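You operate a simulated robot arm through the tools that you are given. There is no shell and no other tool. Be economical: measure what you need, move in short steps, check, and stop when the job is done.

You are at the controls of a simulated two-armed robot. One attempt, no reset.

JOB
Crimp the grey lead's lug in the matching nest, then rack the lead.
Fine: slide the nest of the lug's colour under the ram first; pull the lever right down; the lead goes back in its own slot; leave the slider there and the other leads alone.

Only the result counts: the job must be done as asked and must still hold three seconds after the hand-in. Knocking over, shifting, dropping, spilling or breaking anything else fails it.

ROBOT AND FRAMES
Two 7-joint arms with two-finger parallel grippers on one trunk, on a base that drives. Base frame: it is fixed to the floor where the robot stands at the start and does not move with it; the origin is under the middle of the robot, x ahead of it, y to its left, z up. Units: m, rad, N and s.
The left shoulder is at the start at [0.06, 0.147, 0.543], the right one opposite. With the tool pointing down near the work surface each hand reaches from about 0.1 to 0.64 m from the robot's upright axis, wherever it stands, measured 20 degrees to its own side. Places, roughly: blue press cradle [0.6, -0.2, 0.8]. Payload 3.43 kg a hand.
The TCP of each hand is the grasp point between the finger pads, 0.03 m short of the fingertips. In the tool frame z runs along the fingers and y along their closing line. Largest opening 0.094 m; finger width 0.028, thickness 0.01; the body of the gripper, 0.05 by 0.096 m, starts 0.055 m behind the TCP.
Orientation is that of the tool frame in the base frame, as a unit quaternion [x, y, z, w]. With the fingers straight down and closing along the base's y, the tool's x points along the base's -x, its y along +y and its z along -z.

CONTROLS
- The arms move only by the tool play_rows. It takes "left_steps", "right_steps" or both (then of equal length, played together; a hand with none holds still); each is a list of rows, each a list of 2 entries, a list of its own where there are three numbers: the shift along the tool's x, y, z in m, then the turn, a rotation vector about the tool's x, y, z in rad. In form: [[[x, y, z], [wx, wy, wz]], ...]. A call has 1 to 12 rows; each row shifts and turns the commanded pose from where the row before left it, along the tool's axes as they then stand. "left_grip" and "right_grip" are, for a hand that has rows, the opening in per cent of the stroke, from 0 (shut) to 100 (fully open), set as the call begins (left out, the last holds). Rows are played at 5 a second. More than 0.05 m and 0.15 rad between two rows, or a gripper value outside its range, and nothing of the call is played. Where a pose cannot be reached the arm comes as near as it can. A force on the tool above 40 N (or 10 N above the force at the start of the call, whichever is more), or a blocked arm, ends the call early, and 0.2 s more pass. Each finger travels about 0.072 m/s and halts on what it meets, pressing with about 34 N; the grip force reading is that of the motor and also rises with nothing between the fingers. The clock runs only during rows and for 0.2 s after the last one: add rows that do not move to give the fingers time. The reply holds the time, the measured pose of the TCP, the force on the tool along the base axes, the opening and the grip force, in the units named above and with some noise, with the torque about the TCP (base axes, N m) and any sound that the robot's microphone picked up, and new pictures: "pictures" is both (left out), scene, wrist or none (wrist: the cameras of the hands that moved).
- Cameras (640 x 400 px; columns grow to the right, rows downward): "scene" is now at [0.0646, 0.0112, 1.1968]; the picture's right is [0.13, -0.99, 0.00], its down [-0.39, -0.05, -0.92] and it looks along [0.91, 0.12, -0.39] (base axes); focal length 296 px, centre (320, 200). "left" rides on the left gripper at [0.076, -0.014, -0.102] in its tool frame; the picture's right is [0.18, 0.98, 0.00], its down [-0.75, 0.14, -0.64] and it looks along [-0.63, 0.12, 0.77] (tool axes); focal length 243 px, centre (320, 200). "right" rides on the right gripper at [0.076, 0.014, -0.103] in its tool frame; the picture's right is [-0.18, 0.98, 0.00], its down [-0.75, -0.14, -0.64] and it looks along [-0.63, -0.12, 0.77] (tool axes); focal length 243 px, centre (320, 200). There is no depth. A picture from a camera that has moved, and an enlarged one, comes with that camera's place and axes in the base frame and with its lens.
- lift_body(by): slides the trunk up (or, below 0, down) by that many m; the arms and the scene camera ride with it, the base frame stays. It gives what a move gives, with no picture.
- roll_base(legs): drives the robot by 1 to 6 legs, each [ahead, left, turn to the left] in m, m and rad, along the robot's own axes; the way and the turn of a leg run together, so that a leg with both is an arc; at most 1.5 m and 3.142 rad a leg. The arms and the cameras ride along, it lands a little off, and it stops where it bumps. It gives what a move gives, and a new picture of the scene camera.
- turn_head(pan, tilt): turns the head with the scene camera to pan (to the left, within 1.501 rad either way) and tilt (down, from -0.506 to 1.204), counted from straight ahead of the robot. It gives what a move gives, and a new picture of the scene camera.
- close_up(camera, box): a new picture of the part [left, top, right, bottom] of that camera's present view, enlarged. No time passes.
- job_done(): hands the job in; it is judged then, once.

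Work in short steps. Places have to be worked out from the pictures, the camera data and where the tool is seen: move nearer, look again, correct. Check each grasp and each placing, and mend what went wrong. You have 120 turns and 260 pictures in all, those below and enlarged ones among them. Open the grippers and draw the arms clear of the work before you hand the job in, unless the task says otherwise; then end with one line.

The tools are called as a command line: name --argument value ..., lists and objects as JSON in quotes. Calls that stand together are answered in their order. play_rows: Moves the arms, as the interface text tells. Its arguments: {"type":"object","properties":{"left_steps":{"type":"array"},"left_grip":{"type":"number"},"right_steps":{"type":"array"},"right_grip":{"type":"number"},"pictures":{"type":"string","enum":["both","scene","wrist","none"]}},"required":[]} The other tools are called the same way: lift_body (by) slides the trunk up or down; roll_base (legs) drives the base; turn_head (pan, tilt) turns the head that bears the scene camera; close_up (camera, box) takes an enlarged picture of a part of a camera's view; job_done () hands the job in.

At the start:

```text
time: 0.0
left_position: [0.3234, 0.2009, 0.9998]
left_tool_rot: [0.0, 1.0, 0.0, 0.001]
left_force: [-0.3, 0.9, -0.3]
left_wrist_torque: [-0.01, -0.02, 0.01]
left_grip_width: 0.0939
left_finger_force: 0.1
right_position: [0.3007, -0.0805, 1.0008]
right_tool_rot: [-0.001, 1.0, 0.001, 0.001]
right_force: [-0.2, -0.3, 0.0]
right_wrist_torque: [-0.04, 0.01, 0.0]
right_grip_width: 0.0941
right_finger_force: 0.1
trunk travel left (down, up): [-0.25, 0.0]
robot x, y, heading: [0.0, -0.0013, 0.001]
head pan, tilt: [0.126, 0.4]
```

scene: 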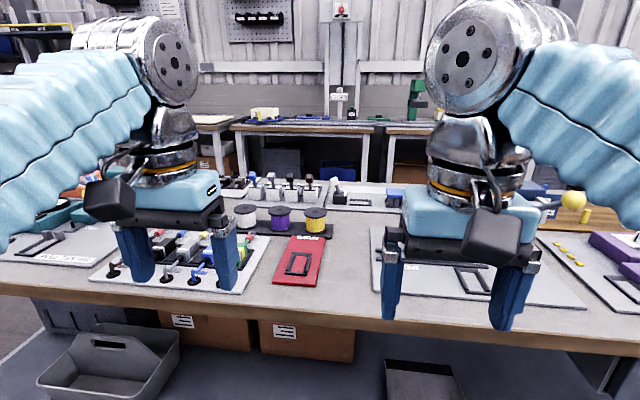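
right: 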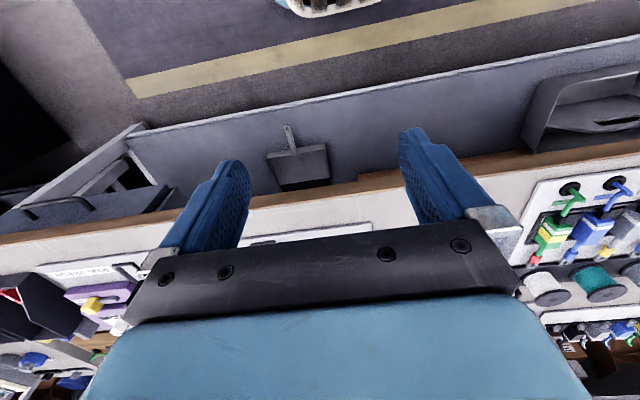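
left: 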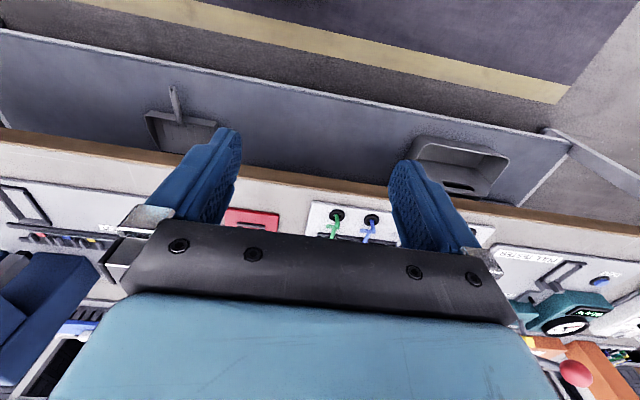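

The arms block the view; I first look at the bench with close-ups of the scene camera.

close_up --camera "scene" --box '[80, 170, 340, 310]'

close_up --camera "scene" --box '[360, 160, 640, 310]'

turn_head --pan -0.5 --tilt 0.6

```text
2.46 times, centred on (210, 240) of scene
camera zoom: at [0.0646, 0.0112, 1.1968], right [0.13, -0.99, 0.0], down [-0.39, -0.05, -0.92], along [0.91, 0.12, -0.39], focal length 729 px, centre (591, 102)
```

zoom: 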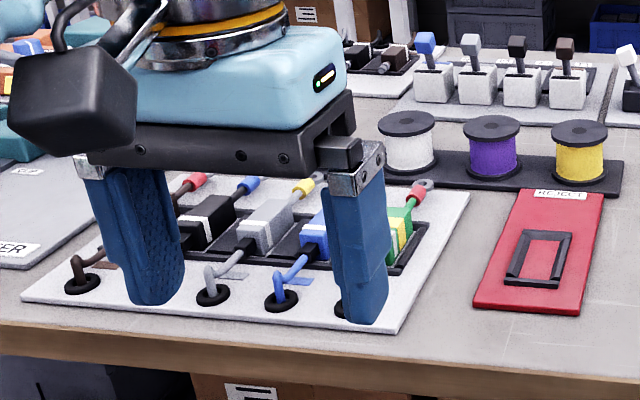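

```text
2.29 times, centred on (500, 235) of scene
camera zoom: at [0.0646, 0.0112, 1.1968], right [0.13, -0.99, 0.0], down [-0.39, -0.05, -0.92], along [0.91, 0.12, -0.39], focal length 677 px, centre (-91, 120)
```

zoom: 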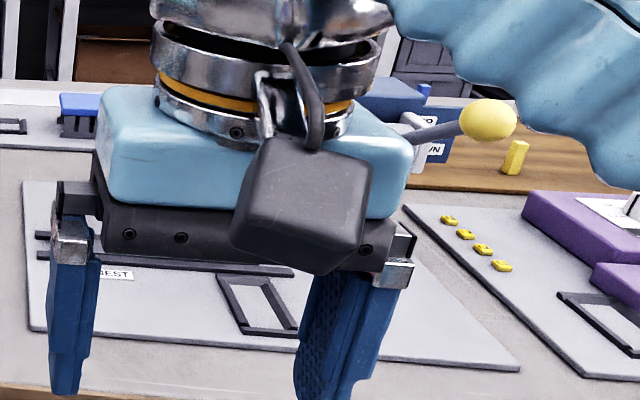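

```text
time: 1.0
left_position: [0.3236, 0.2028, 1.0006]
left_tool_rot: [0.001, 1.0, 0.0, 0.0]
left_force: [0.1, 0.1, 0.1]
left_wrist_torque: [-0.01, -0.02, -0.03]
left_grip_width: 0.094
left_finger_force: 0.1
right_position: [0.2999, -0.0802, 1.0006]
right_tool_rot: [0.0, 1.0, 0.001, 0.001]
right_force: [0.1, 0.1, 0.2]
right_wrist_torque: [0.0, 0.0, 0.02]
right_grip_width: 0.0942
right_finger_force: 0.1
trunk travel left (down, up): [-0.25, 0.0]
robot x, y, heading: [0.0007, 0.0035, 0.001]
head pan, tilt: [-0.499, 0.6]
camera scene: at [0.0503, -0.0427, 1.1786], right [-0.48, -0.88, 0.0], down [-0.5, 0.27, -0.83], along [0.72, -0.39, -0.56], focal length 296 px, centre (320, 200)
```

scene: 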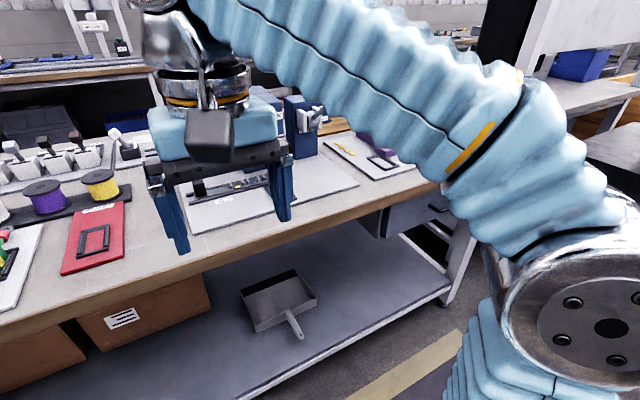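

The right arm hides the press. I pull the right hand back and to the side, the left likewise, to see the bench.

play_rows --right_steps '[[[0.02, -0.05, 0], [0, 0, 0]], [[0.02, -0.05, 0], [0, 0, 0]], [[0.02, -0.05, 0], [0, 0, 0]], [[0.02, -0.05, 0], [0, 0, 0]], [[0.02, -0.05, 0], [0, 0, 0]], [[0, -0.05, 0], [0, 0, 0]], [[0, 0, 0], [0, 0, 0]]]' --left_steps '[[[0.02, 0.05, 0], [0, 0, 0]], [[0.02, 0.05, 0], [0, 0, 0]], [[0.02, 0.05, 0], [0, 0, 0]], [[0.02, 0.05, 0], [0, 0, 0]], [[0.02, 0.02, 0], [0, 0, 0]], [[0, 0, 0], [0, 0, 0]], [[0, 0, 0], [0, 0, 0]]]' --pictures "scene"

turn_head --pan 0.0 --tilt 0.6

```text
refused: row 1 steps farther than a row can; nothing moved
```

```text
time: 1.9
left_position: [0.3224, 0.2014, 0.9996]
left_tool_rot: [0.0, 1.0, 0.0, 0.0]
left_force: [0.4, 0.4, 0.5]
left_wrist_torque: [-0.03, 0.02, 0.05]
left_grip_width: 0.0943
left_finger_force: 0.0
right_position: [0.3015, -0.0807, 1.0005]
right_tool_rot: [-0.001, 1.0, 0.001, 0.0]
right_force: [-1.1, 0.1, 0.4]
right_wrist_torque: [0.03, 0.02, -0.05]
right_grip_width: 0.0941
right_finger_force: 0.1
trunk travel left (down, up): [-0.25, 0.0]
robot x, y, heading: [0.0004, 0.0009, -0.002]
head pan, tilt: [0.0, 0.6]
camera scene: at [0.0611, -0.0006, 1.1786], right [0.0, -1.0, 0.0], down [-0.56, 0.0, -0.83], along [0.83, 0.0, -0.56], focal length 296 px, centre (320, 200)
```

scene: 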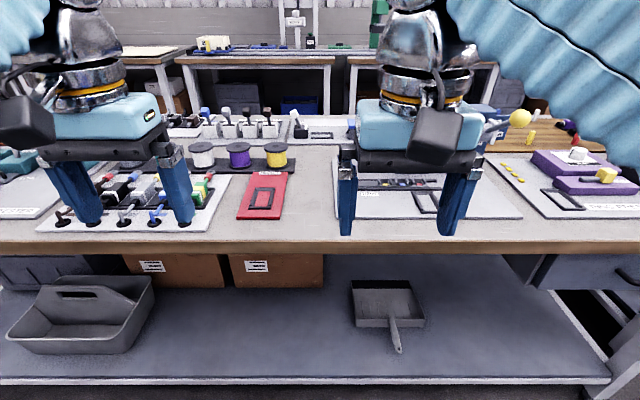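

Row too long; smaller steps.

play_rows --right_steps '[[[0.015, -0.045, 0], [0, 0, 0]], [[0.015, -0.045, 0], [0, 0, 0]], [[0.015, -0.045, 0], [0, 0, 0]], [[0.015, -0.045, 0], [0, 0, 0]], [[0.015, -0.045, 0], [0, 0, 0]], [[0, -0.045, 0], [0, 0, 0]], [[0, 0, 0], [0, 0, 0]]]' --left_steps '[[[0.015, 0.045, 0], [0, 0, 0]], [[0.015, 0.045, 0], [0, 0, 0]], [[0.015, 0.045, 0], [0, 0, 0]], [[0.015, 0.045, 0], [0, 0, 0]], [[0.015, 0.02, 0], [0, 0, 0]], [[0, 0, 0], [0, 0, 0]], [[0, 0, 0], [0, 0, 0]]]' --pictures "scene"

```text
time: 3.5
left_position: [0.247, 0.3993, 1.0004]
left_tool_rot: [0.001, 1.0, -0.001, 0.0]
left_force: [-0.3, 0.3, 0.6]
left_wrist_torque: [-0.01, 0.01, 0.0]
left_grip_width: 0.0939
left_finger_force: 0.0
right_position: [0.2509, -0.3769, 0.9794]
right_tool_rot: [0.0, 1.0, 0.001, 0.0]
right_force: [-0.3, -0.8, -0.2]
right_wrist_torque: [-0.02, 0.0, 0.04]
right_grip_width: 0.0939
right_finger_force: 0.1
right hand out of reach, approached as far as the arm can: row 3
trunk travel left (down, up): [-0.25, 0.0]
robot x, y, heading: [-0.0018, 0.001, 0.001]
head pan, tilt: [0.0, 0.6]
camera scene: at [0.0612, -0.0007, 1.1786], right [0.0, -1.0, 0.0], down [-0.57, 0.0, -0.82], along [0.82, 0.0, -0.57], focal length 296 px, centre (320, 200)
```

scene: 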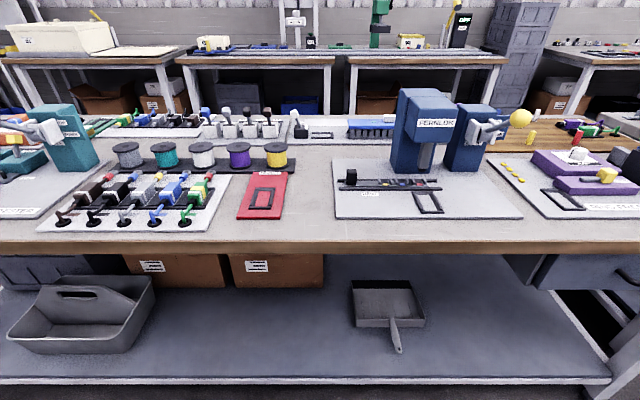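

Clear view now. Zooming on the press and lead rack.

close_up --camera "scene" --box '[320, 80, 544, 220]'

close_up --camera "scene" --box '[30, 130, 254, 270]'

close_up --camera "scene" --box '[330, 150, 450, 225]'

close_up --camera "scene" --box '[180, 90, 300, 165]'

```text
2.86 times, centred on (432, 150) of scene
camera zoom: at [0.0612, -0.0007, 1.1786], right [0.0, -1.0, 0.0], down [-0.57, 0.0, -0.82], along [0.82, 0.0, -0.57], focal length 846 px, centre (0, 343)
```

zoom: 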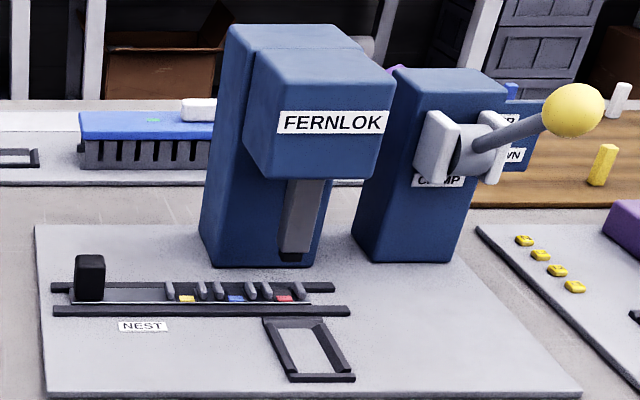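

```text
2.86 times, centred on (142, 200) of scene
camera zoom: at [0.0612, -0.0007, 1.1786], right [0.0, -1.0, 0.0], down [-0.57, 0.0, -0.82], along [0.82, 0.0, -0.57], focal length 846 px, centre (829, 200)
```

zoom: 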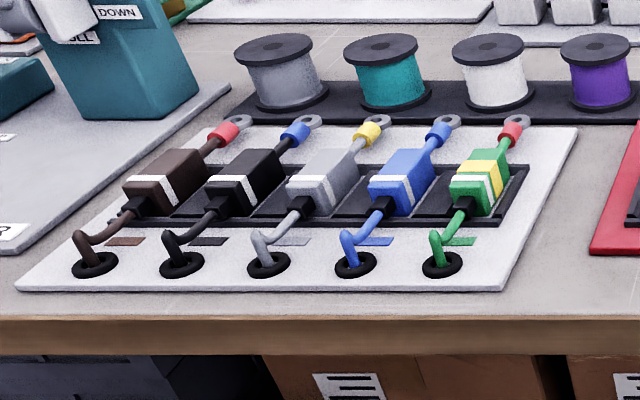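

```text
5.33 times, centred on (390, 188) of scene
camera zoom: at [0.0612, -0.0007, 1.1786], right [0.0, -1.0, 0.0], down [-0.57, 0.0, -0.82], along [0.82, 0.0, -0.57], focal length 1580 px, centre (-53, 267)
```

zoom: 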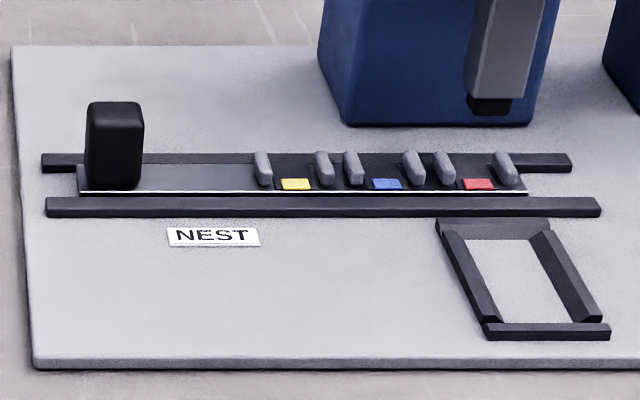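

```text
5.33 times, centred on (240, 128) of scene
camera zoom: at [0.0612, -0.0007, 1.1786], right [0.0, -1.0, 0.0], down [-0.57, 0.0, -0.82], along [0.82, 0.0, -0.57], focal length 1580 px, centre (747, 587)
```

zoom: 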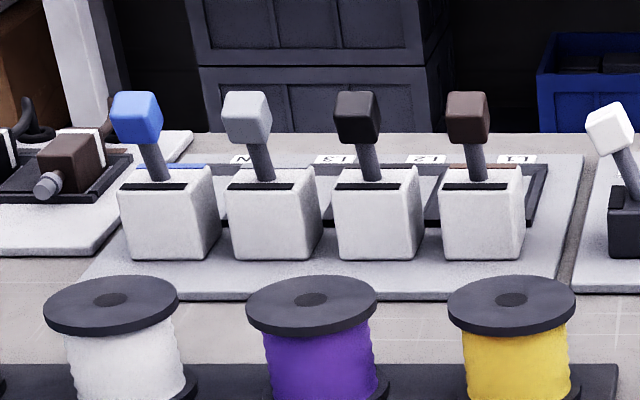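

Grey lead carries a yellow lug; the yellow nest must move right under the ram. I drive a bit ahead to get in reach and take another view.

roll_base --legs '[[0.1, 0, 0]]'

turn_head --pan -0.4 --tilt 0.7

close_up --camera "scene" --box '[220, 50, 540, 250]'

```text
time: 4.7
left_position: [0.3491, 0.4004, 0.9998]
left_tool_rot: [-0.002, 1.0, 0.0, 0.001]
left_force: [0.2, 0.4, -0.9]
left_wrist_torque: [0.01, 0.01, 0.01]
left_grip_width: 0.0941
left_finger_force: 0.1
right_position: [0.3525, -0.3747, 0.9804]
right_tool_rot: [-0.001, 1.0, 0.001, 0.001]
right_force: [0.2, -1.0, -0.3]
right_wrist_torque: [-0.02, 0.01, 0.0]
right_grip_width: 0.0937
right_finger_force: 0.1
trunk travel left (down, up): [-0.25, 0.0]
robot x, y, heading: [0.1043, 0.0005, 0.004]
head pan, tilt: [0.0, 0.6]
camera scene: at [0.1628, -0.0003, 1.1786], right [0.0, -1.0, 0.0], down [-0.56, 0.0, -0.83], along [0.83, 0.0, -0.56], focal length 296 px, centre (320, 200)
```

scene: 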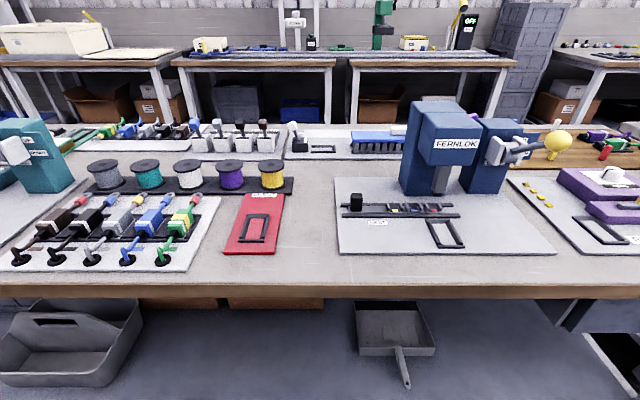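

```text
time: 5.6
left_position: [0.3492, 0.4001, 0.9997]
left_tool_rot: [0.0, 1.0, -0.001, 0.0]
left_force: [1.2, -0.6, -0.3]
left_wrist_torque: [-0.01, 0.0, 0.02]
left_grip_width: 0.0939
left_finger_force: 0.0
right_position: [0.3532, -0.3752, 0.9797]
right_tool_rot: [-0.001, 1.0, 0.001, 0.0]
right_force: [-0.2, 0.6, -0.6]
right_wrist_torque: [0.0, 0.0, 0.02]
right_grip_width: 0.094
right_finger_force: 0.0
trunk travel left (down, up): [-0.25, 0.0]
robot x, y, heading: [0.1011, 0.0032, -0.0]
head pan, tilt: [-0.4, 0.7]
camera scene: at [0.153, -0.0333, 1.17], right [-0.39, -0.92, 0.0], down [-0.59, 0.25, -0.77], along [0.71, -0.3, -0.64], focal length 296 px, centre (320, 200)
```

scene: 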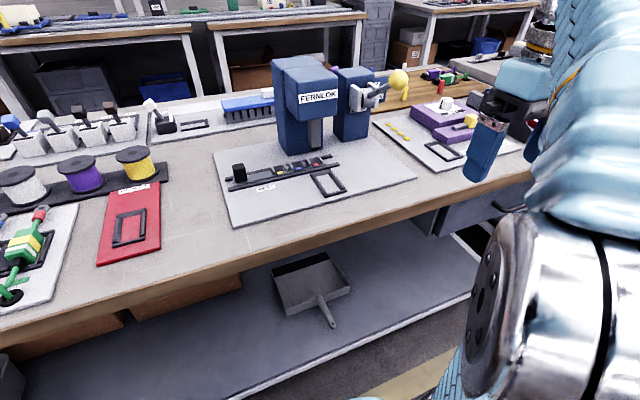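

```text
2.00 times, centred on (380, 150) of scene
camera zoom: at [0.153, -0.0333, 1.17], right [-0.39, -0.92, 0.0], down [-0.59, 0.25, -0.77], along [0.71, -0.3, -0.64], focal length 592 px, centre (200, 300)
```

zoom: 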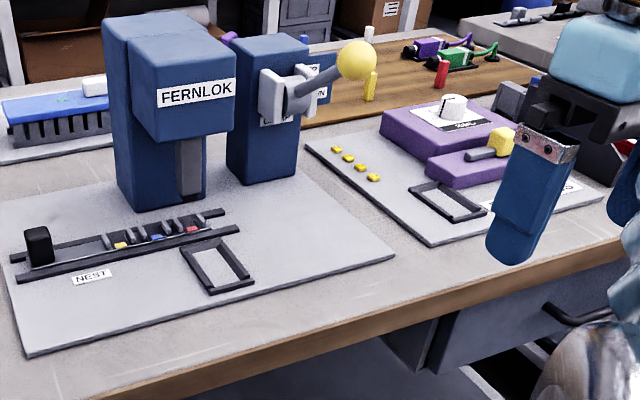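

I bring the right hand above and before the press to view the nests and cradle with the wrist camera.

play_rows --right_steps '[[[-0.03, 0.035, 0], [0, 0, 0]], [[-0.03, 0.035, 0], [0, 0, 0]], [[-0.03, 0.035, 0], [0, 0, 0]], [[-0.03, 0.035, 0], [0, 0, 0]], [[0, 0, 0], [0, 0, 0]]]' --pictures "wrist"

close_up --camera "right" --box '[220, 100, 460, 250]'

```text
time: 6.8
left_position: [0.3492, 0.4004, 1.0007]
left_tool_rot: [-0.001, 1.0, 0.0, 0.0]
left_force: [0.1, 1.5, -0.3]
left_wrist_torque: [-0.01, 0.0, -0.03]
left_grip_width: 0.0939
left_finger_force: 0.1
right_position: [0.4723, -0.2357, 0.9808]
right_tool_rot: [-0.001, 1.0, 0.002, 0.001]
right_force: [0.7, 0.7, 0.4]
right_wrist_torque: [0.02, 0.0, 0.04]
right_grip_width: 0.0938
right_finger_force: 0.0
trunk travel left (down, up): [-0.25, 0.0]
robot x, y, heading: [0.1015, 0.0002, -0.003]
head pan, tilt: [-0.4, 0.7]
camera right: at [0.3949, -0.2216, 1.0829], right [0.18, 0.98, 0.0], down [0.75, -0.14, 0.64], along [0.63, -0.12, -0.77], focal length 243 px, centre (320, 200)
```

right: 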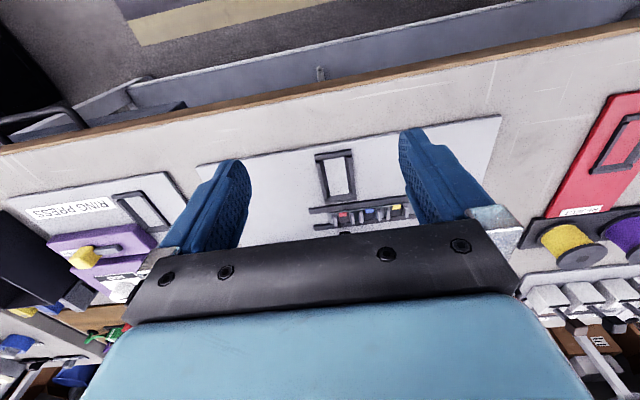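

```text
2.67 times, centred on (340, 175) of right
camera zoom: at [0.3949, -0.2216, 1.0829], right [0.18, 0.98, 0.0], down [0.75, -0.14, 0.64], along [0.63, -0.12, -0.77], focal length 647 px, centre (267, 267)
```

zoom: 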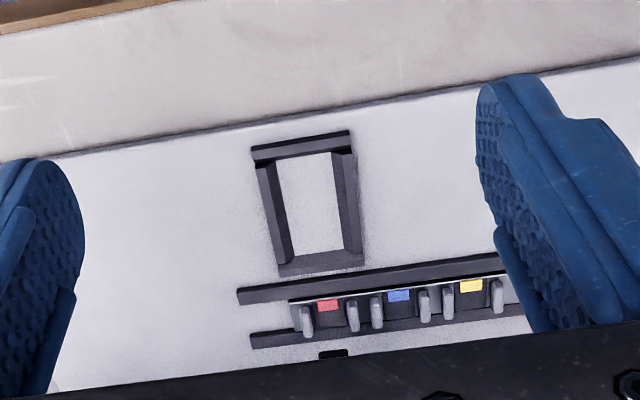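

Cradle centre is at about y=-0.235 (x 0.547–0.62), the red nest is under the ram now, and yellow is 0.081 m to the left. I turn the right hand 90° and close it, to push the slider knob sideways clear of the press head.

play_rows --right_steps '[[[0, 0, 0], [0, 0, 0.1309]], [[0, 0, 0], [0, 0, 0.1309]], [[0, 0, 0], [0, 0, 0.1309]], [[0, 0, 0], [0, 0, 0.1309]], [[0, 0, 0], [0, 0, 0.1309]], [[0, 0, 0], [0, 0, 0.1309]], [[0, 0, 0], [0, 0, 0.1309]], [[0, 0, 0], [0, 0, 0.1309]], [[0, 0, 0], [0, 0, 0.1309]], [[0, 0, 0], [0, 0, 0.1309]], [[0, 0, 0], [0, 0, 0.1309]], [[0, 0, 0], [0, 0, 0.1309]]]' --right_grip 0 --pictures "none"

```text
time: 9.4
left_position: [0.3486, 0.3996, 1.001]
left_tool_rot: [0.0, 1.0, 0.0, -0.001]
left_force: [0.4, -0.3, 1.2]
left_wrist_torque: [-0.01, -0.01, 0.0]
left_grip_width: 0.0938
left_finger_force: 0.1
right_position: [0.4721, -0.236, 0.98]
right_tool_rot: [0.707, 0.707, 0.001, -0.001]
right_force: [0.3, 0.8, 0.5]
right_wrist_torque: [-0.02, 0.02, -0.01]
right_grip_width: 0.0001
right_finger_force: 33.4
trunk travel left (down, up): [-0.25, 0.0]
robot x, y, heading: [0.1022, -0.0007, 0.001]
head pan, tilt: [-0.4, 0.7]
```

Now move left and then forward to above the free space left of the knob.

play_rows --right_steps '[[[0.045, 0, 0], [0, 0, 0]], [[0.045, 0, 0], [0, 0, 0]], [[0.045, 0, 0], [0, 0, 0]], [[0.045, 0, 0], [0, 0, 0]], [[0.026, 0.03, 0], [0, 0, 0]], [[0, 0.045, 0], [0, 0, 0]], [[0, 0.045, 0], [0, 0, 0]], [[0, 0.045, 0], [0, 0, 0]], [[0, 0.028, 0.03], [0, 0, 0]], [[0, 0, 0], [0, 0, 0]]]' --pictures "both"

close_up --camera "scene" --box '[200, 50, 440, 200]'

```text
time: 11.6
left_position: [0.3494, 0.4001, 1.0005]
left_tool_rot: [-0.001, 1.0, 0.001, 0.0]
left_force: [-0.6, -0.7, 0.1]
left_wrist_torque: [-0.02, -0.02, 0.01]
left_grip_width: 0.094
left_finger_force: 0.1
right_position: [0.5769, -0.0445, 0.9398]
right_tool_rot: [0.706, 0.708, 0.002, 0.0]
right_force: [-0.6, -0.3, -1.0]
right_wrist_torque: [0.0, 0.03, -0.03]
right_grip_width: 0.0
right_finger_force: 32.4
right hand out of reach, approached as far as the arm can: row 6, 7, 8
trunk travel left (down, up): [-0.25, 0.0]
robot x, y, heading: [0.1025, 0.0019, -0.001]
head pan, tilt: [-0.4, 0.7]
camera scene: at [0.1533, -0.0333, 1.1699], right [-0.39, -0.92, 0.0], down [-0.59, 0.25, -0.76], along [0.7, -0.3, -0.64], focal length 296 px, centre (320, 200)
camera right: at [0.5894, 0.0313, 1.0421], right [0.98, -0.18, 0.0], down [-0.14, -0.75, 0.64], along [-0.12, -0.63, -0.77], focal length 243 px, centre (320, 200)
```

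scene: 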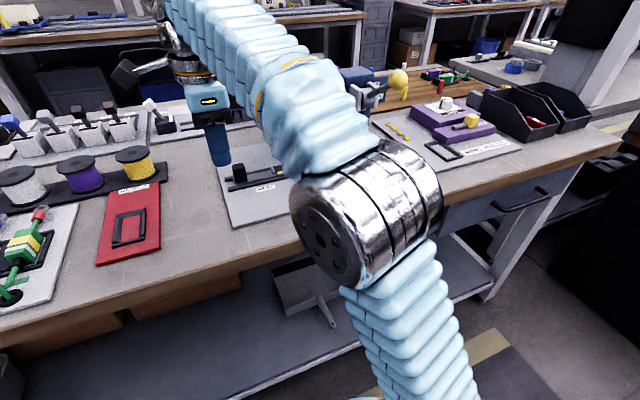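
right: 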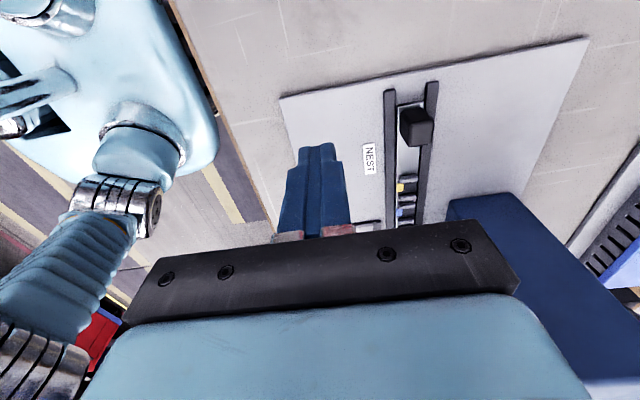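

```text
2.67 times, centred on (320, 125) of scene
camera zoom: at [0.1533, -0.0333, 1.1699], right [-0.39, -0.92, 0.0], down [-0.59, 0.25, -0.76], along [0.7, -0.3, -0.64], focal length 790 px, centre (320, 400)
```

zoom: 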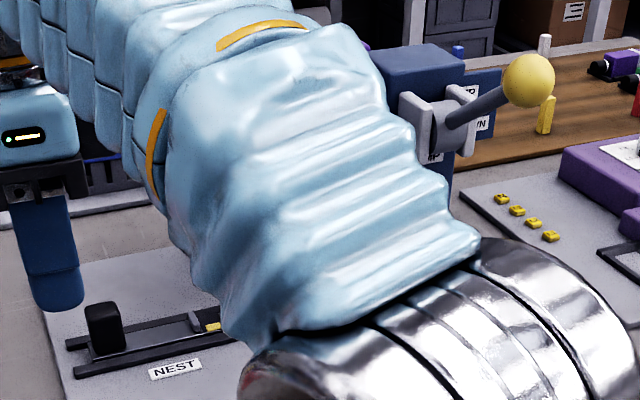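

The hand falls short of the knob (knob at about [0.66, -0.074]). I drive 0.09 further ahead.

roll_base --legs '[[0.09, 0, 0]]'

play_rows --right_steps '[[[0, 0, 0], [0, 0, 0]]]' --pictures "wrist"

```text
time: 12.7
left_position: [0.4376, 0.401, 1.0007]
left_tool_rot: [-0.002, 1.0, 0.0, -0.001]
left_force: [0.3, -1.0, -0.4]
left_wrist_torque: [-0.03, -0.02, 0.02]
left_grip_width: 0.0939
left_finger_force: 0.1
right_position: [0.6626, -0.0447, 0.9394]
right_tool_rot: [0.706, 0.709, 0.002, 0.001]
right_force: [0.3, -0.6, 0.1]
right_wrist_torque: [-0.01, -0.03, 0.01]
right_grip_width: 0.0
right_finger_force: 33.3
trunk travel left (down, up): [-0.25, 0.0]
robot x, y, heading: [0.1879, 0.003, 0.006]
head pan, tilt: [-0.4, 0.7]
camera scene: at [0.2415, -0.033, 1.17], right [-0.39, -0.92, 0.0], down [-0.59, 0.25, -0.77], along [0.71, -0.3, -0.64], focal length 296 px, centre (320, 200)
```

scene: 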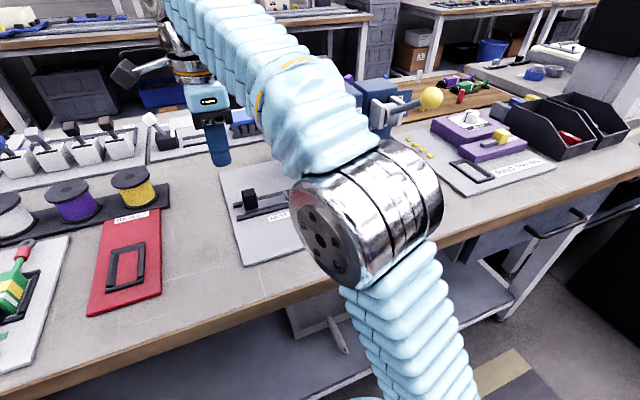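

```text
time: 13.1
left_position: [0.4372, 0.3998, 1.0006]
left_tool_rot: [-0.002, 1.0, 0.0, 0.001]
left_force: [-0.6, 0.6, -0.2]
left_wrist_torque: [-0.02, 0.0, 0.0]
left_grip_width: 0.0941
left_finger_force: 0.0
right_position: [0.664, -0.0438, 0.9387]
right_tool_rot: [0.706, 0.708, 0.001, 0.0]
right_force: [0.0, 0.0, -0.2]
right_wrist_torque: [-0.01, -0.01, -0.01]
right_grip_width: 0.0
right_finger_force: 32.8
trunk travel left (down, up): [-0.25, 0.0]
robot x, y, heading: [0.189, -0.0027, 0.003]
head pan, tilt: [-0.4, 0.7]
camera right: at [0.6776, 0.0323, 1.0424], right [0.98, -0.18, 0.0], down [-0.14, -0.76, 0.64], along [-0.11, -0.63, -0.77], focal length 243 px, centre (320, 200)
```

right: 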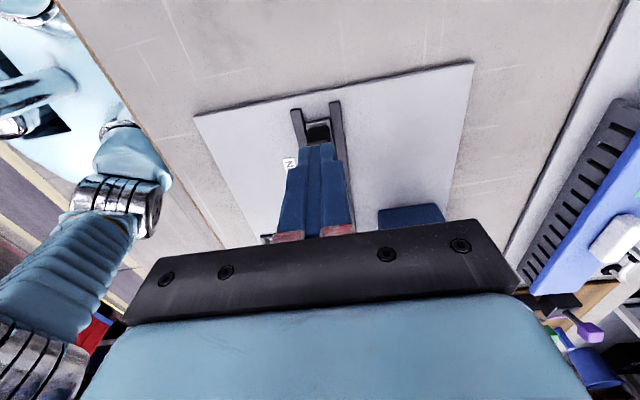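

Fingers are in line with the slider. I step left to y≈-0.028 and lower to TCP z≈0.853.

play_rows --right_steps '[[[0.017, 0, 0], [0, 0, 0]], [[0, 0, 0.03], [0, 0, 0]], [[0, 0, 0.03], [0, 0, 0]], [[0, 0, 0.025], [0, 0, 0]], [[0, 0, 0], [0, 0, 0]]]' --pictures "both"

close_up --camera "right" --box '[240, 60, 400, 160]'

close_up --camera "scene" --box '[160, 100, 320, 200]'

```text
time: 14.3
left_position: [0.4375, 0.4012, 0.9999]
left_tool_rot: [-0.002, 1.0, 0.0, -0.001]
left_force: [0.2, -0.5, -0.2]
left_wrist_torque: [0.0, 0.01, 0.01]
left_grip_width: 0.0942
left_finger_force: 0.0
right_position: [0.6624, -0.0264, 0.8532]
right_tool_rot: [0.706, 0.708, 0.002, 0.001]
right_force: [0.0, -1.0, -0.1]
right_wrist_torque: [0.0, 0.04, -0.02]
right_grip_width: 0.0
right_finger_force: 33.2
trunk travel left (down, up): [-0.25, 0.0]
robot x, y, heading: [0.1903, 0.0014, 0.006]
head pan, tilt: [-0.4, 0.7]
camera scene: at [0.2418, -0.033, 1.17], right [-0.39, -0.92, 0.0], down [-0.59, 0.25, -0.76], along [0.71, -0.3, -0.64], focal length 296 px, centre (320, 200)
camera right: at [0.6774, 0.0492, 0.9556], right [0.98, -0.18, 0.0], down [-0.14, -0.76, 0.64], along [-0.11, -0.63, -0.77], focal length 243 px, centre (320, 200)
```

scene: 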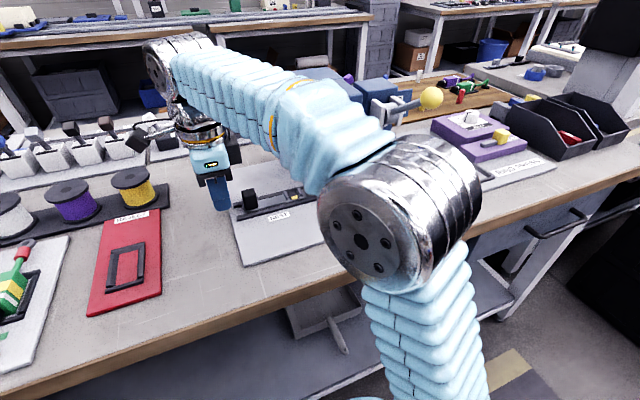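
right: 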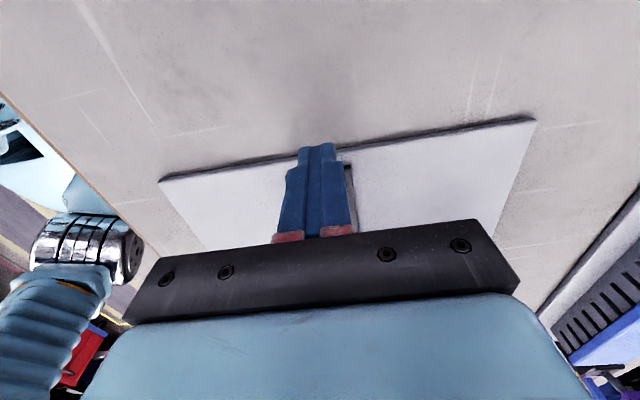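

```text
4.00 times, centred on (320, 110) of right
camera zoom: at [0.6774, 0.0492, 0.9556], right [0.98, -0.18, 0.0], down [-0.14, -0.76, 0.64], along [-0.11, -0.63, -0.77], focal length 970 px, centre (320, 560)
```

zoom: 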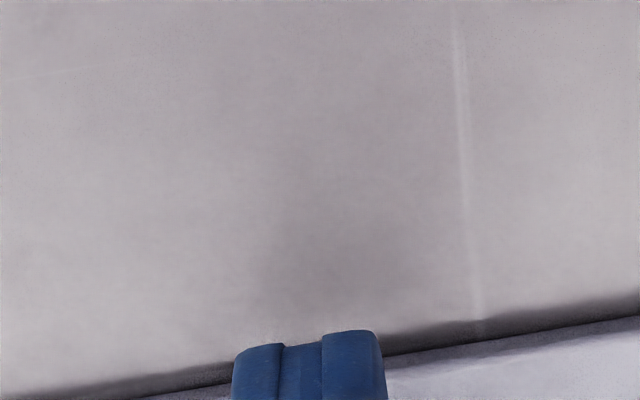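

```text
4.00 times, centred on (240, 150) of scene
camera zoom: at [0.2418, -0.033, 1.17], right [-0.39, -0.92, 0.0], down [-0.59, 0.25, -0.76], along [0.71, -0.3, -0.64], focal length 1185 px, centre (640, 400)
```

zoom: 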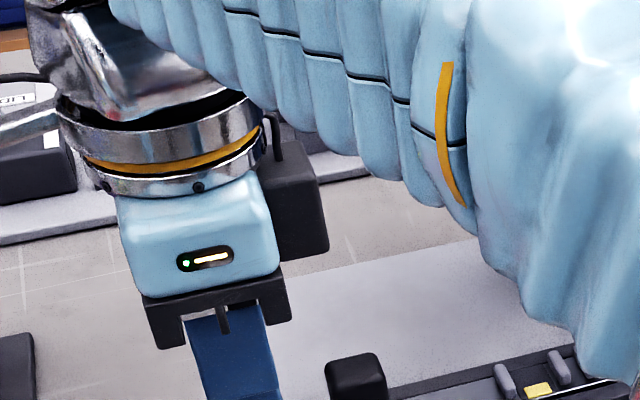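

Fingers are lowered left of the knob. I push right in stages, watching force.

play_rows --right_steps '[[[-0.015, 0, 0], [0, 0, 0]], [[-0.01, 0, 0], [0, 0, 0]], [[-0.01, 0, 0], [0, 0, 0]], [[-0.01, 0, 0], [0, 0, 0]], [[0, 0, 0], [0, 0, 0]]]' --pictures "both"

close_up --camera "scene" --box '[200, 100, 360, 200]'

```text
time: 15.5
left_position: [0.4374, 0.4009, 0.9998]
left_tool_rot: [-0.002, 1.0, 0.0, 0.0]
left_force: [0.4, 0.3, 1.2]
left_wrist_torque: [0.02, 0.01, 0.0]
left_grip_width: 0.0942
left_finger_force: 0.0
right_position: [0.6644, -0.0727, 0.8525]
right_tool_rot: [0.706, 0.708, 0.001, 0.0]
right_force: [-0.3, 0.6, 0.3]
right_wrist_torque: [0.01, -0.02, 0.01]
right_grip_width: 0.0
right_finger_force: 33.0
trunk travel left (down, up): [-0.25, 0.0]
robot x, y, heading: [0.1918, -0.001, -0.001]
head pan, tilt: [-0.4, 0.7]
camera scene: at [0.2417, -0.033, 1.17], right [-0.39, -0.92, 0.0], down [-0.59, 0.25, -0.76], along [0.71, -0.3, -0.64], focal length 296 px, centre (320, 200)
camera right: at [0.6779, 0.0034, 0.9564], right [0.98, -0.18, 0.0], down [-0.14, -0.75, 0.64], along [-0.11, -0.63, -0.77], focal length 243 px, centre (320, 200)
```

scene: 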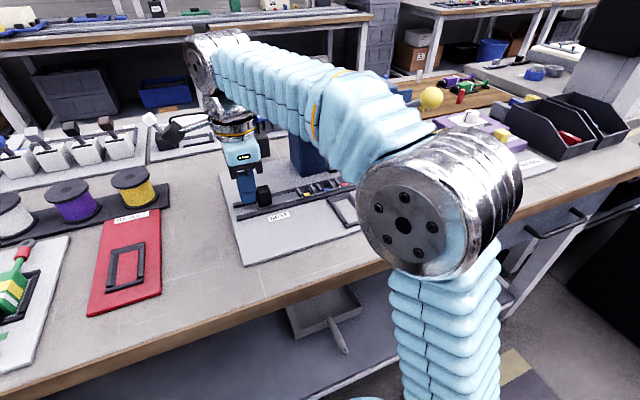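
right: 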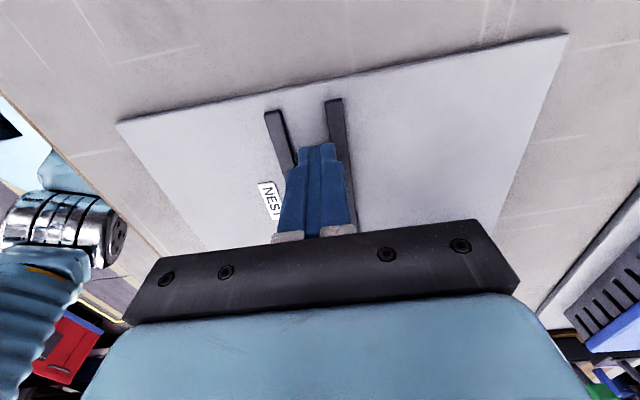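

```text
4.00 times, centred on (280, 150) of scene
camera zoom: at [0.2417, -0.033, 1.17], right [-0.39, -0.92, 0.0], down [-0.59, 0.25, -0.76], along [0.71, -0.3, -0.64], focal length 1185 px, centre (480, 400)
```

zoom: 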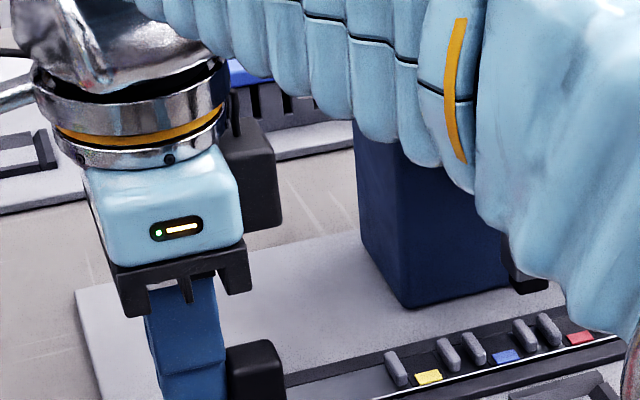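

The slider moves freely (yellow now ~ -0.18). Push another 0.04.

play_rows --right_steps '[[[-0.01, 0, 0], [0, 0, 0]], [[-0.01, 0, 0], [0, 0, 0]], [[-0.01, 0, 0], [0, 0, 0]], [[-0.01, 0, 0], [0, 0, 0]], [[0, 0, 0], [0, 0, 0]]]' --pictures "both"

close_up --camera "scene" --box '[200, 100, 360, 200]'

```text
time: 16.7
left_position: [0.4377, 0.4004, 0.9987]
left_tool_rot: [-0.002, 1.0, 0.001, 0.0]
left_force: [0.9, 0.0, 0.0]
left_wrist_torque: [0.04, 0.01, 0.04]
left_grip_width: 0.094
left_finger_force: 0.1
right_position: [0.665, -0.1117, 0.8557]
right_tool_rot: [0.706, 0.708, 0.001, 0.001]
right_force: [0.1, 0.5, -1.1]
right_wrist_torque: [0.0, 0.03, -0.01]
right_grip_width: 0.0
right_finger_force: 33.0
trunk travel left (down, up): [-0.25, 0.0]
robot x, y, heading: [0.1893, -0.0008, 0.003]
head pan, tilt: [-0.4, 0.7]
camera scene: at [0.2417, -0.0331, 1.17], right [-0.39, -0.92, 0.0], down [-0.59, 0.25, -0.76], along [0.71, -0.3, -0.64], focal length 296 px, centre (320, 200)
camera right: at [0.6776, -0.0352, 0.9577], right [0.98, -0.18, 0.0], down [-0.14, -0.75, 0.64], along [-0.11, -0.63, -0.77], focal length 243 px, centre (320, 200)
```

scene: 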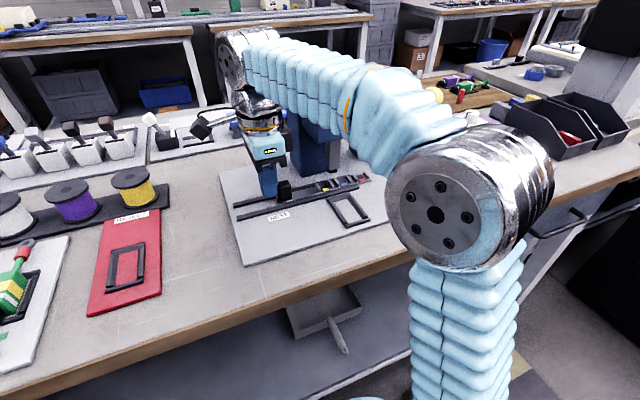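
right: 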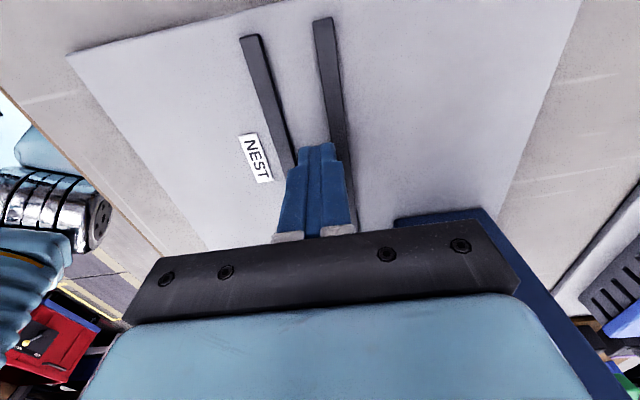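

```text
4.00 times, centred on (280, 150) of scene
camera zoom: at [0.2417, -0.0331, 1.17], right [-0.39, -0.92, 0.0], down [-0.59, 0.25, -0.76], along [0.71, -0.3, -0.64], focal length 1185 px, centre (480, 400)
```

zoom: 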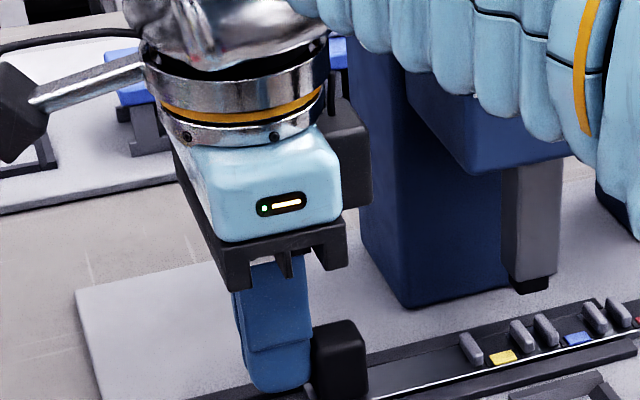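

Close now. I look at the cradle, ram and yellow nest together to measure the remaining offset.

close_up --camera "scene" --box '[290, 150, 402, 220]'

```text
5.71 times, centred on (346, 185) of scene
camera zoom: at [0.2417, -0.0331, 1.17], right [-0.39, -0.92, 0.0], down [-0.59, 0.25, -0.76], along [0.71, -0.3, -0.64], focal length 1693 px, centre (171, 286)
```

zoom: 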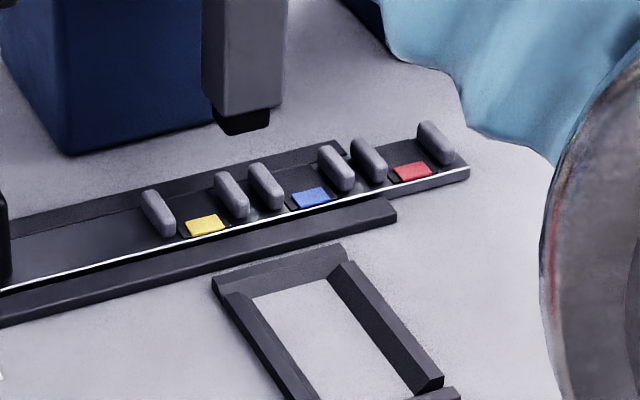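

Yellow is at about -0.224 and the cradle/ram line at about -0.236; I push 0.011 more.

play_rows --right_steps '[[[-0.006, 0, 0], [0, 0, 0]], [[-0.005, 0, 0], [0, 0, 0]], [[0, 0, 0], [0, 0, 0]]]' --pictures "none"

close_up --camera "scene" --box '[290, 150, 402, 220]'

```text
time: 17.5
left_position: [0.4363, 0.4007, 1.0004]
left_tool_rot: [-0.001, 1.0, 0.0, 0.0]
left_force: [0.2, -0.2, -0.1]
left_wrist_torque: [0.02, -0.01, -0.01]
left_grip_width: 0.094
left_finger_force: 0.1
right_position: [0.6646, -0.1221, 0.8557]
right_tool_rot: [0.706, 0.708, 0.001, 0.0]
right_force: [-0.1, -0.8, 0.2]
right_wrist_torque: [0.0, -0.02, 0.0]
right_grip_width: 0.0
right_finger_force: 33.5
trunk travel left (down, up): [-0.25, 0.0]
robot x, y, heading: [0.191, 0.0019, 0.004]
head pan, tilt: [-0.4, 0.7]
```

```text
5.71 times, centred on (346, 185) of scene
camera zoom: at [0.2417, -0.033, 1.17], right [-0.39, -0.92, 0.0], down [-0.59, 0.25, -0.76], along [0.71, -0.3, -0.64], focal length 1693 px, centre (171, 286)
```

zoom: 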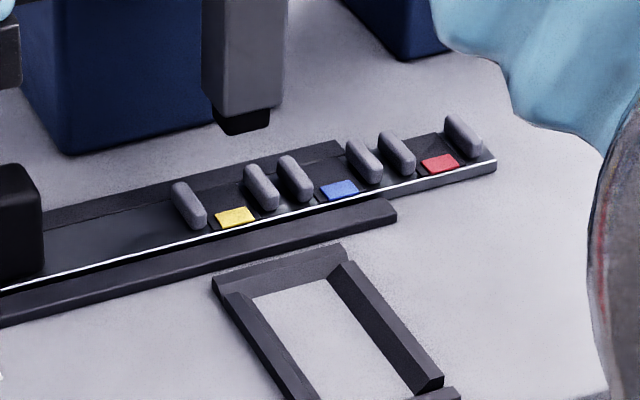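

About 1.5 mm remains by this estimate; I push 1.2 mm, then back off to verify from the front.

play_rows --right_steps '[[[-0.0012, 0, 0], [0, 0, 0]], [[0, 0, 0], [0, 0, 0]], [[0.03, 0, 0], [0, 0, 0]], [[0.03, 0, -0.03], [0, 0, 0]], [[0, 0, -0.045], [0, 0, 0]], [[0, 0, -0.045], [0, 0, 0]], [[0, -0.045, 0], [0, 0, 0]], [[0, -0.045, 0], [0, 0, 0]], [[0, -0.045, 0], [0, 0, 0]], [[0, -0.045, 0], [0, 0, 0]], [[0, -0.03, 0], [0, 0, 0]]]' --pictures "none"

turn_head --pan -0.2 --tilt 0.7

```text
time: 19.9
left_position: [0.437, 0.4015, 0.9998]
left_tool_rot: [-0.002, 1.0, 0.0, 0.001]
left_force: [0.3, -0.7, 0.0]
left_wrist_torque: [0.01, -0.01, -0.02]
left_grip_width: 0.0939
left_finger_force: 0.1
right_position: [0.4398, -0.0706, 0.9666]
right_tool_rot: [0.707, 0.708, 0.003, 0.0]
right_force: [0.6, -1.2, 0.3]
right_wrist_torque: [-0.01, 0.02, -0.01]
right_grip_width: 0.0001
right_finger_force: 32.6
right hand out of reach, approached as far as the arm can: row 6
trunk travel left (down, up): [-0.25, 0.0]
robot x, y, heading: [0.1892, 0.0022, 0.006]
head pan, tilt: [-0.4, 0.7]
```

```text
time: 20.6
left_position: [0.4385, 0.4009, 1.0003]
left_tool_rot: [-0.003, 1.0, -0.001, 0.0]
left_force: [0.4, 0.2, -0.2]
left_wrist_torque: [0.0, 0.01, -0.02]
left_grip_width: 0.094
left_finger_force: 0.1
right_position: [0.4406, -0.07, 0.9683]
right_tool_rot: [0.706, 0.708, 0.001, 0.0]
right_force: [-0.2, -0.1, 0.5]
right_wrist_torque: [-0.02, 0.03, 0.02]
right_grip_width: 0.0
right_finger_force: 32.7
trunk travel left (down, up): [-0.25, 0.0]
robot x, y, heading: [0.1852, -0.0002, 0.003]
head pan, tilt: [-0.201, 0.7]
camera scene: at [0.2466, -0.017, 1.17], right [-0.2, -0.98, 0.0], down [-0.63, 0.13, -0.76], along [0.75, -0.15, -0.64], focal length 296 px, centre (320, 200)
```

scene: 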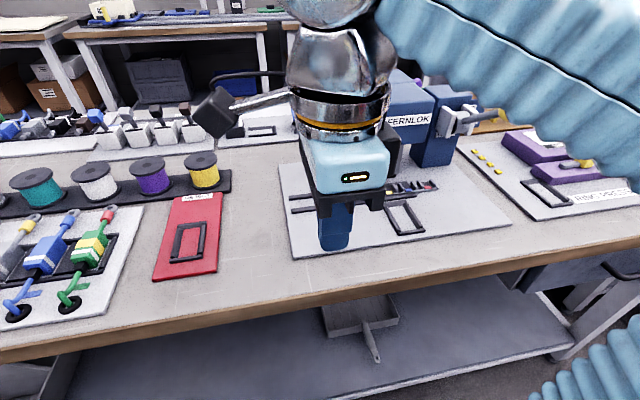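

Bring the right hand back to the viewing place in front of the cradle.

play_rows --right_steps '[[[-0.042, 0.01, 0], [0, 0, 0]], [[-0.042, 0.01, 0], [0, 0, 0]], [[-0.042, 0.01, 0], [0, 0, 0]], [[-0.039, 0, -0.01], [0, 0, 0]]]' --right_grip 100 --pictures "none"

play_rows --right_steps '[[[0, 0, 0], [0, 0, -0.1309]], [[0, 0, 0], [0, 0, -0.1309]], [[0, 0, 0], [0, 0, -0.1309]], [[0, 0, 0], [0, 0, -0.1309]], [[0, 0, 0], [0, 0, -0.1309]], [[0, 0, 0], [0, 0, -0.1309]], [[0, 0, 0], [0, 0, -0.1309]], [[0, 0, 0], [0, 0, -0.1309]], [[0, 0, 0], [0, 0, -0.1309]], [[0, 0, 0], [0, 0, -0.1309]], [[0, 0, 0], [0, 0, -0.1309]], [[0, 0, 0], [0, 0, -0.1309]]]' --pictures "wrist"

close_up --camera "right" --box '[240, 120, 400, 220]'

```text
time: 21.6
left_position: [0.4387, 0.4008, 0.9991]
left_tool_rot: [-0.002, 1.0, 0.0, 0.0]
left_force: [1.0, 0.0, 0.1]
left_wrist_torque: [-0.03, -0.01, 0.0]
left_grip_width: 0.0939
left_finger_force: 0.1
right_position: [0.4732, -0.2334, 0.9774]
right_tool_rot: [0.705, 0.709, 0.001, 0.001]
right_force: [0.5, 0.4, -1.1]
right_wrist_torque: [-0.01, 0.03, 0.07]
right_grip_width: 0.094
right_finger_force: 0.0
trunk travel left (down, up): [-0.25, 0.0]
robot x, y, heading: [0.1911, 0.003, 0.007]
head pan, tilt: [-0.201, 0.7]
```

```text
time: 24.2
left_position: [0.4375, 0.4024, 1.0002]
left_tool_rot: [-0.001, 1.0, 0.001, 0.001]
left_force: [0.0, -0.3, 0.1]
left_wrist_torque: [0.03, 0.0, 0.0]
left_grip_width: 0.0937
left_finger_force: 0.1
right_position: [0.4717, -0.2314, 0.9766]
right_tool_rot: [-0.003, 1.0, 0.0, 0.001]
right_force: [0.8, -0.2, 0.5]
right_wrist_torque: [0.01, 0.02, 0.01]
right_grip_width: 0.094
right_finger_force: 0.2
trunk travel left (down, up): [-0.25, 0.0]
robot x, y, heading: [0.1929, 0.0003, 0.003]
head pan, tilt: [-0.201, 0.7]
camera right: at [0.3951, -0.2186, 1.079], right [0.18, 0.98, 0.0], down [0.75, -0.14, 0.64], along [0.63, -0.11, -0.77], focal length 243 px, centre (320, 200)
```

right: 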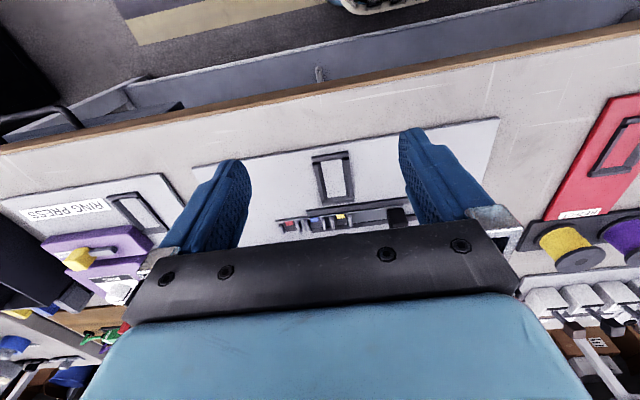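

```text
4.00 times, centred on (320, 170) of right
camera zoom: at [0.3951, -0.2186, 1.079], right [0.18, 0.98, 0.0], down [0.75, -0.14, 0.64], along [0.63, -0.11, -0.77], focal length 970 px, centre (320, 320)
```

zoom: 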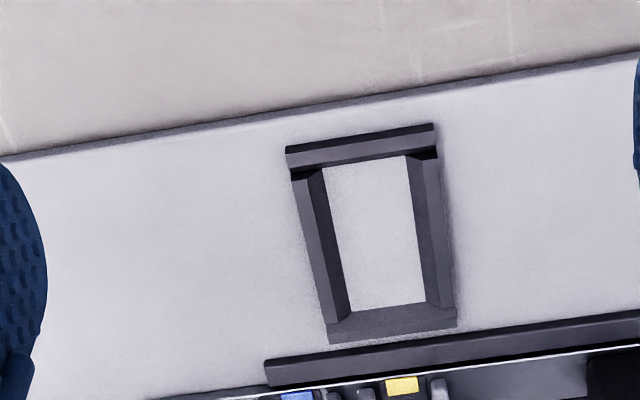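

Yellow appears within ~1 mm of the cradle axis; a tighter view to confirm with the ram.

close_up --camera "right" --box '[288, 150, 400, 220]'

close_up --camera "scene" --box '[360, 120, 472, 190]'

```text
5.71 times, centred on (344, 185) of right
camera zoom: at [0.3951, -0.2186, 1.079], right [0.18, 0.98, 0.0], down [0.75, -0.14, 0.64], along [0.63, -0.11, -0.77], focal length 1386 px, centre (183, 286)
```

zoom: 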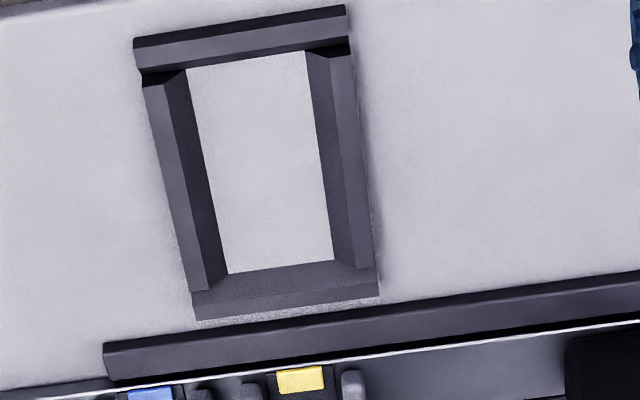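

```text
5.71 times, centred on (416, 155) of scene
camera zoom: at [0.2466, -0.0169, 1.17], right [-0.2, -0.98, 0.0], down [-0.63, 0.13, -0.76], along [0.75, -0.15, -0.64], focal length 1693 px, centre (-229, 457)
```

zoom: 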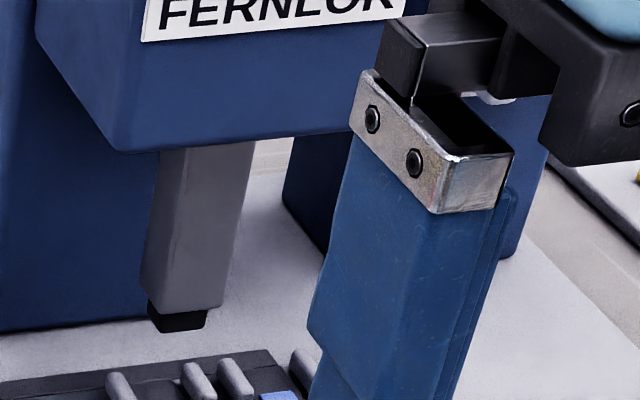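

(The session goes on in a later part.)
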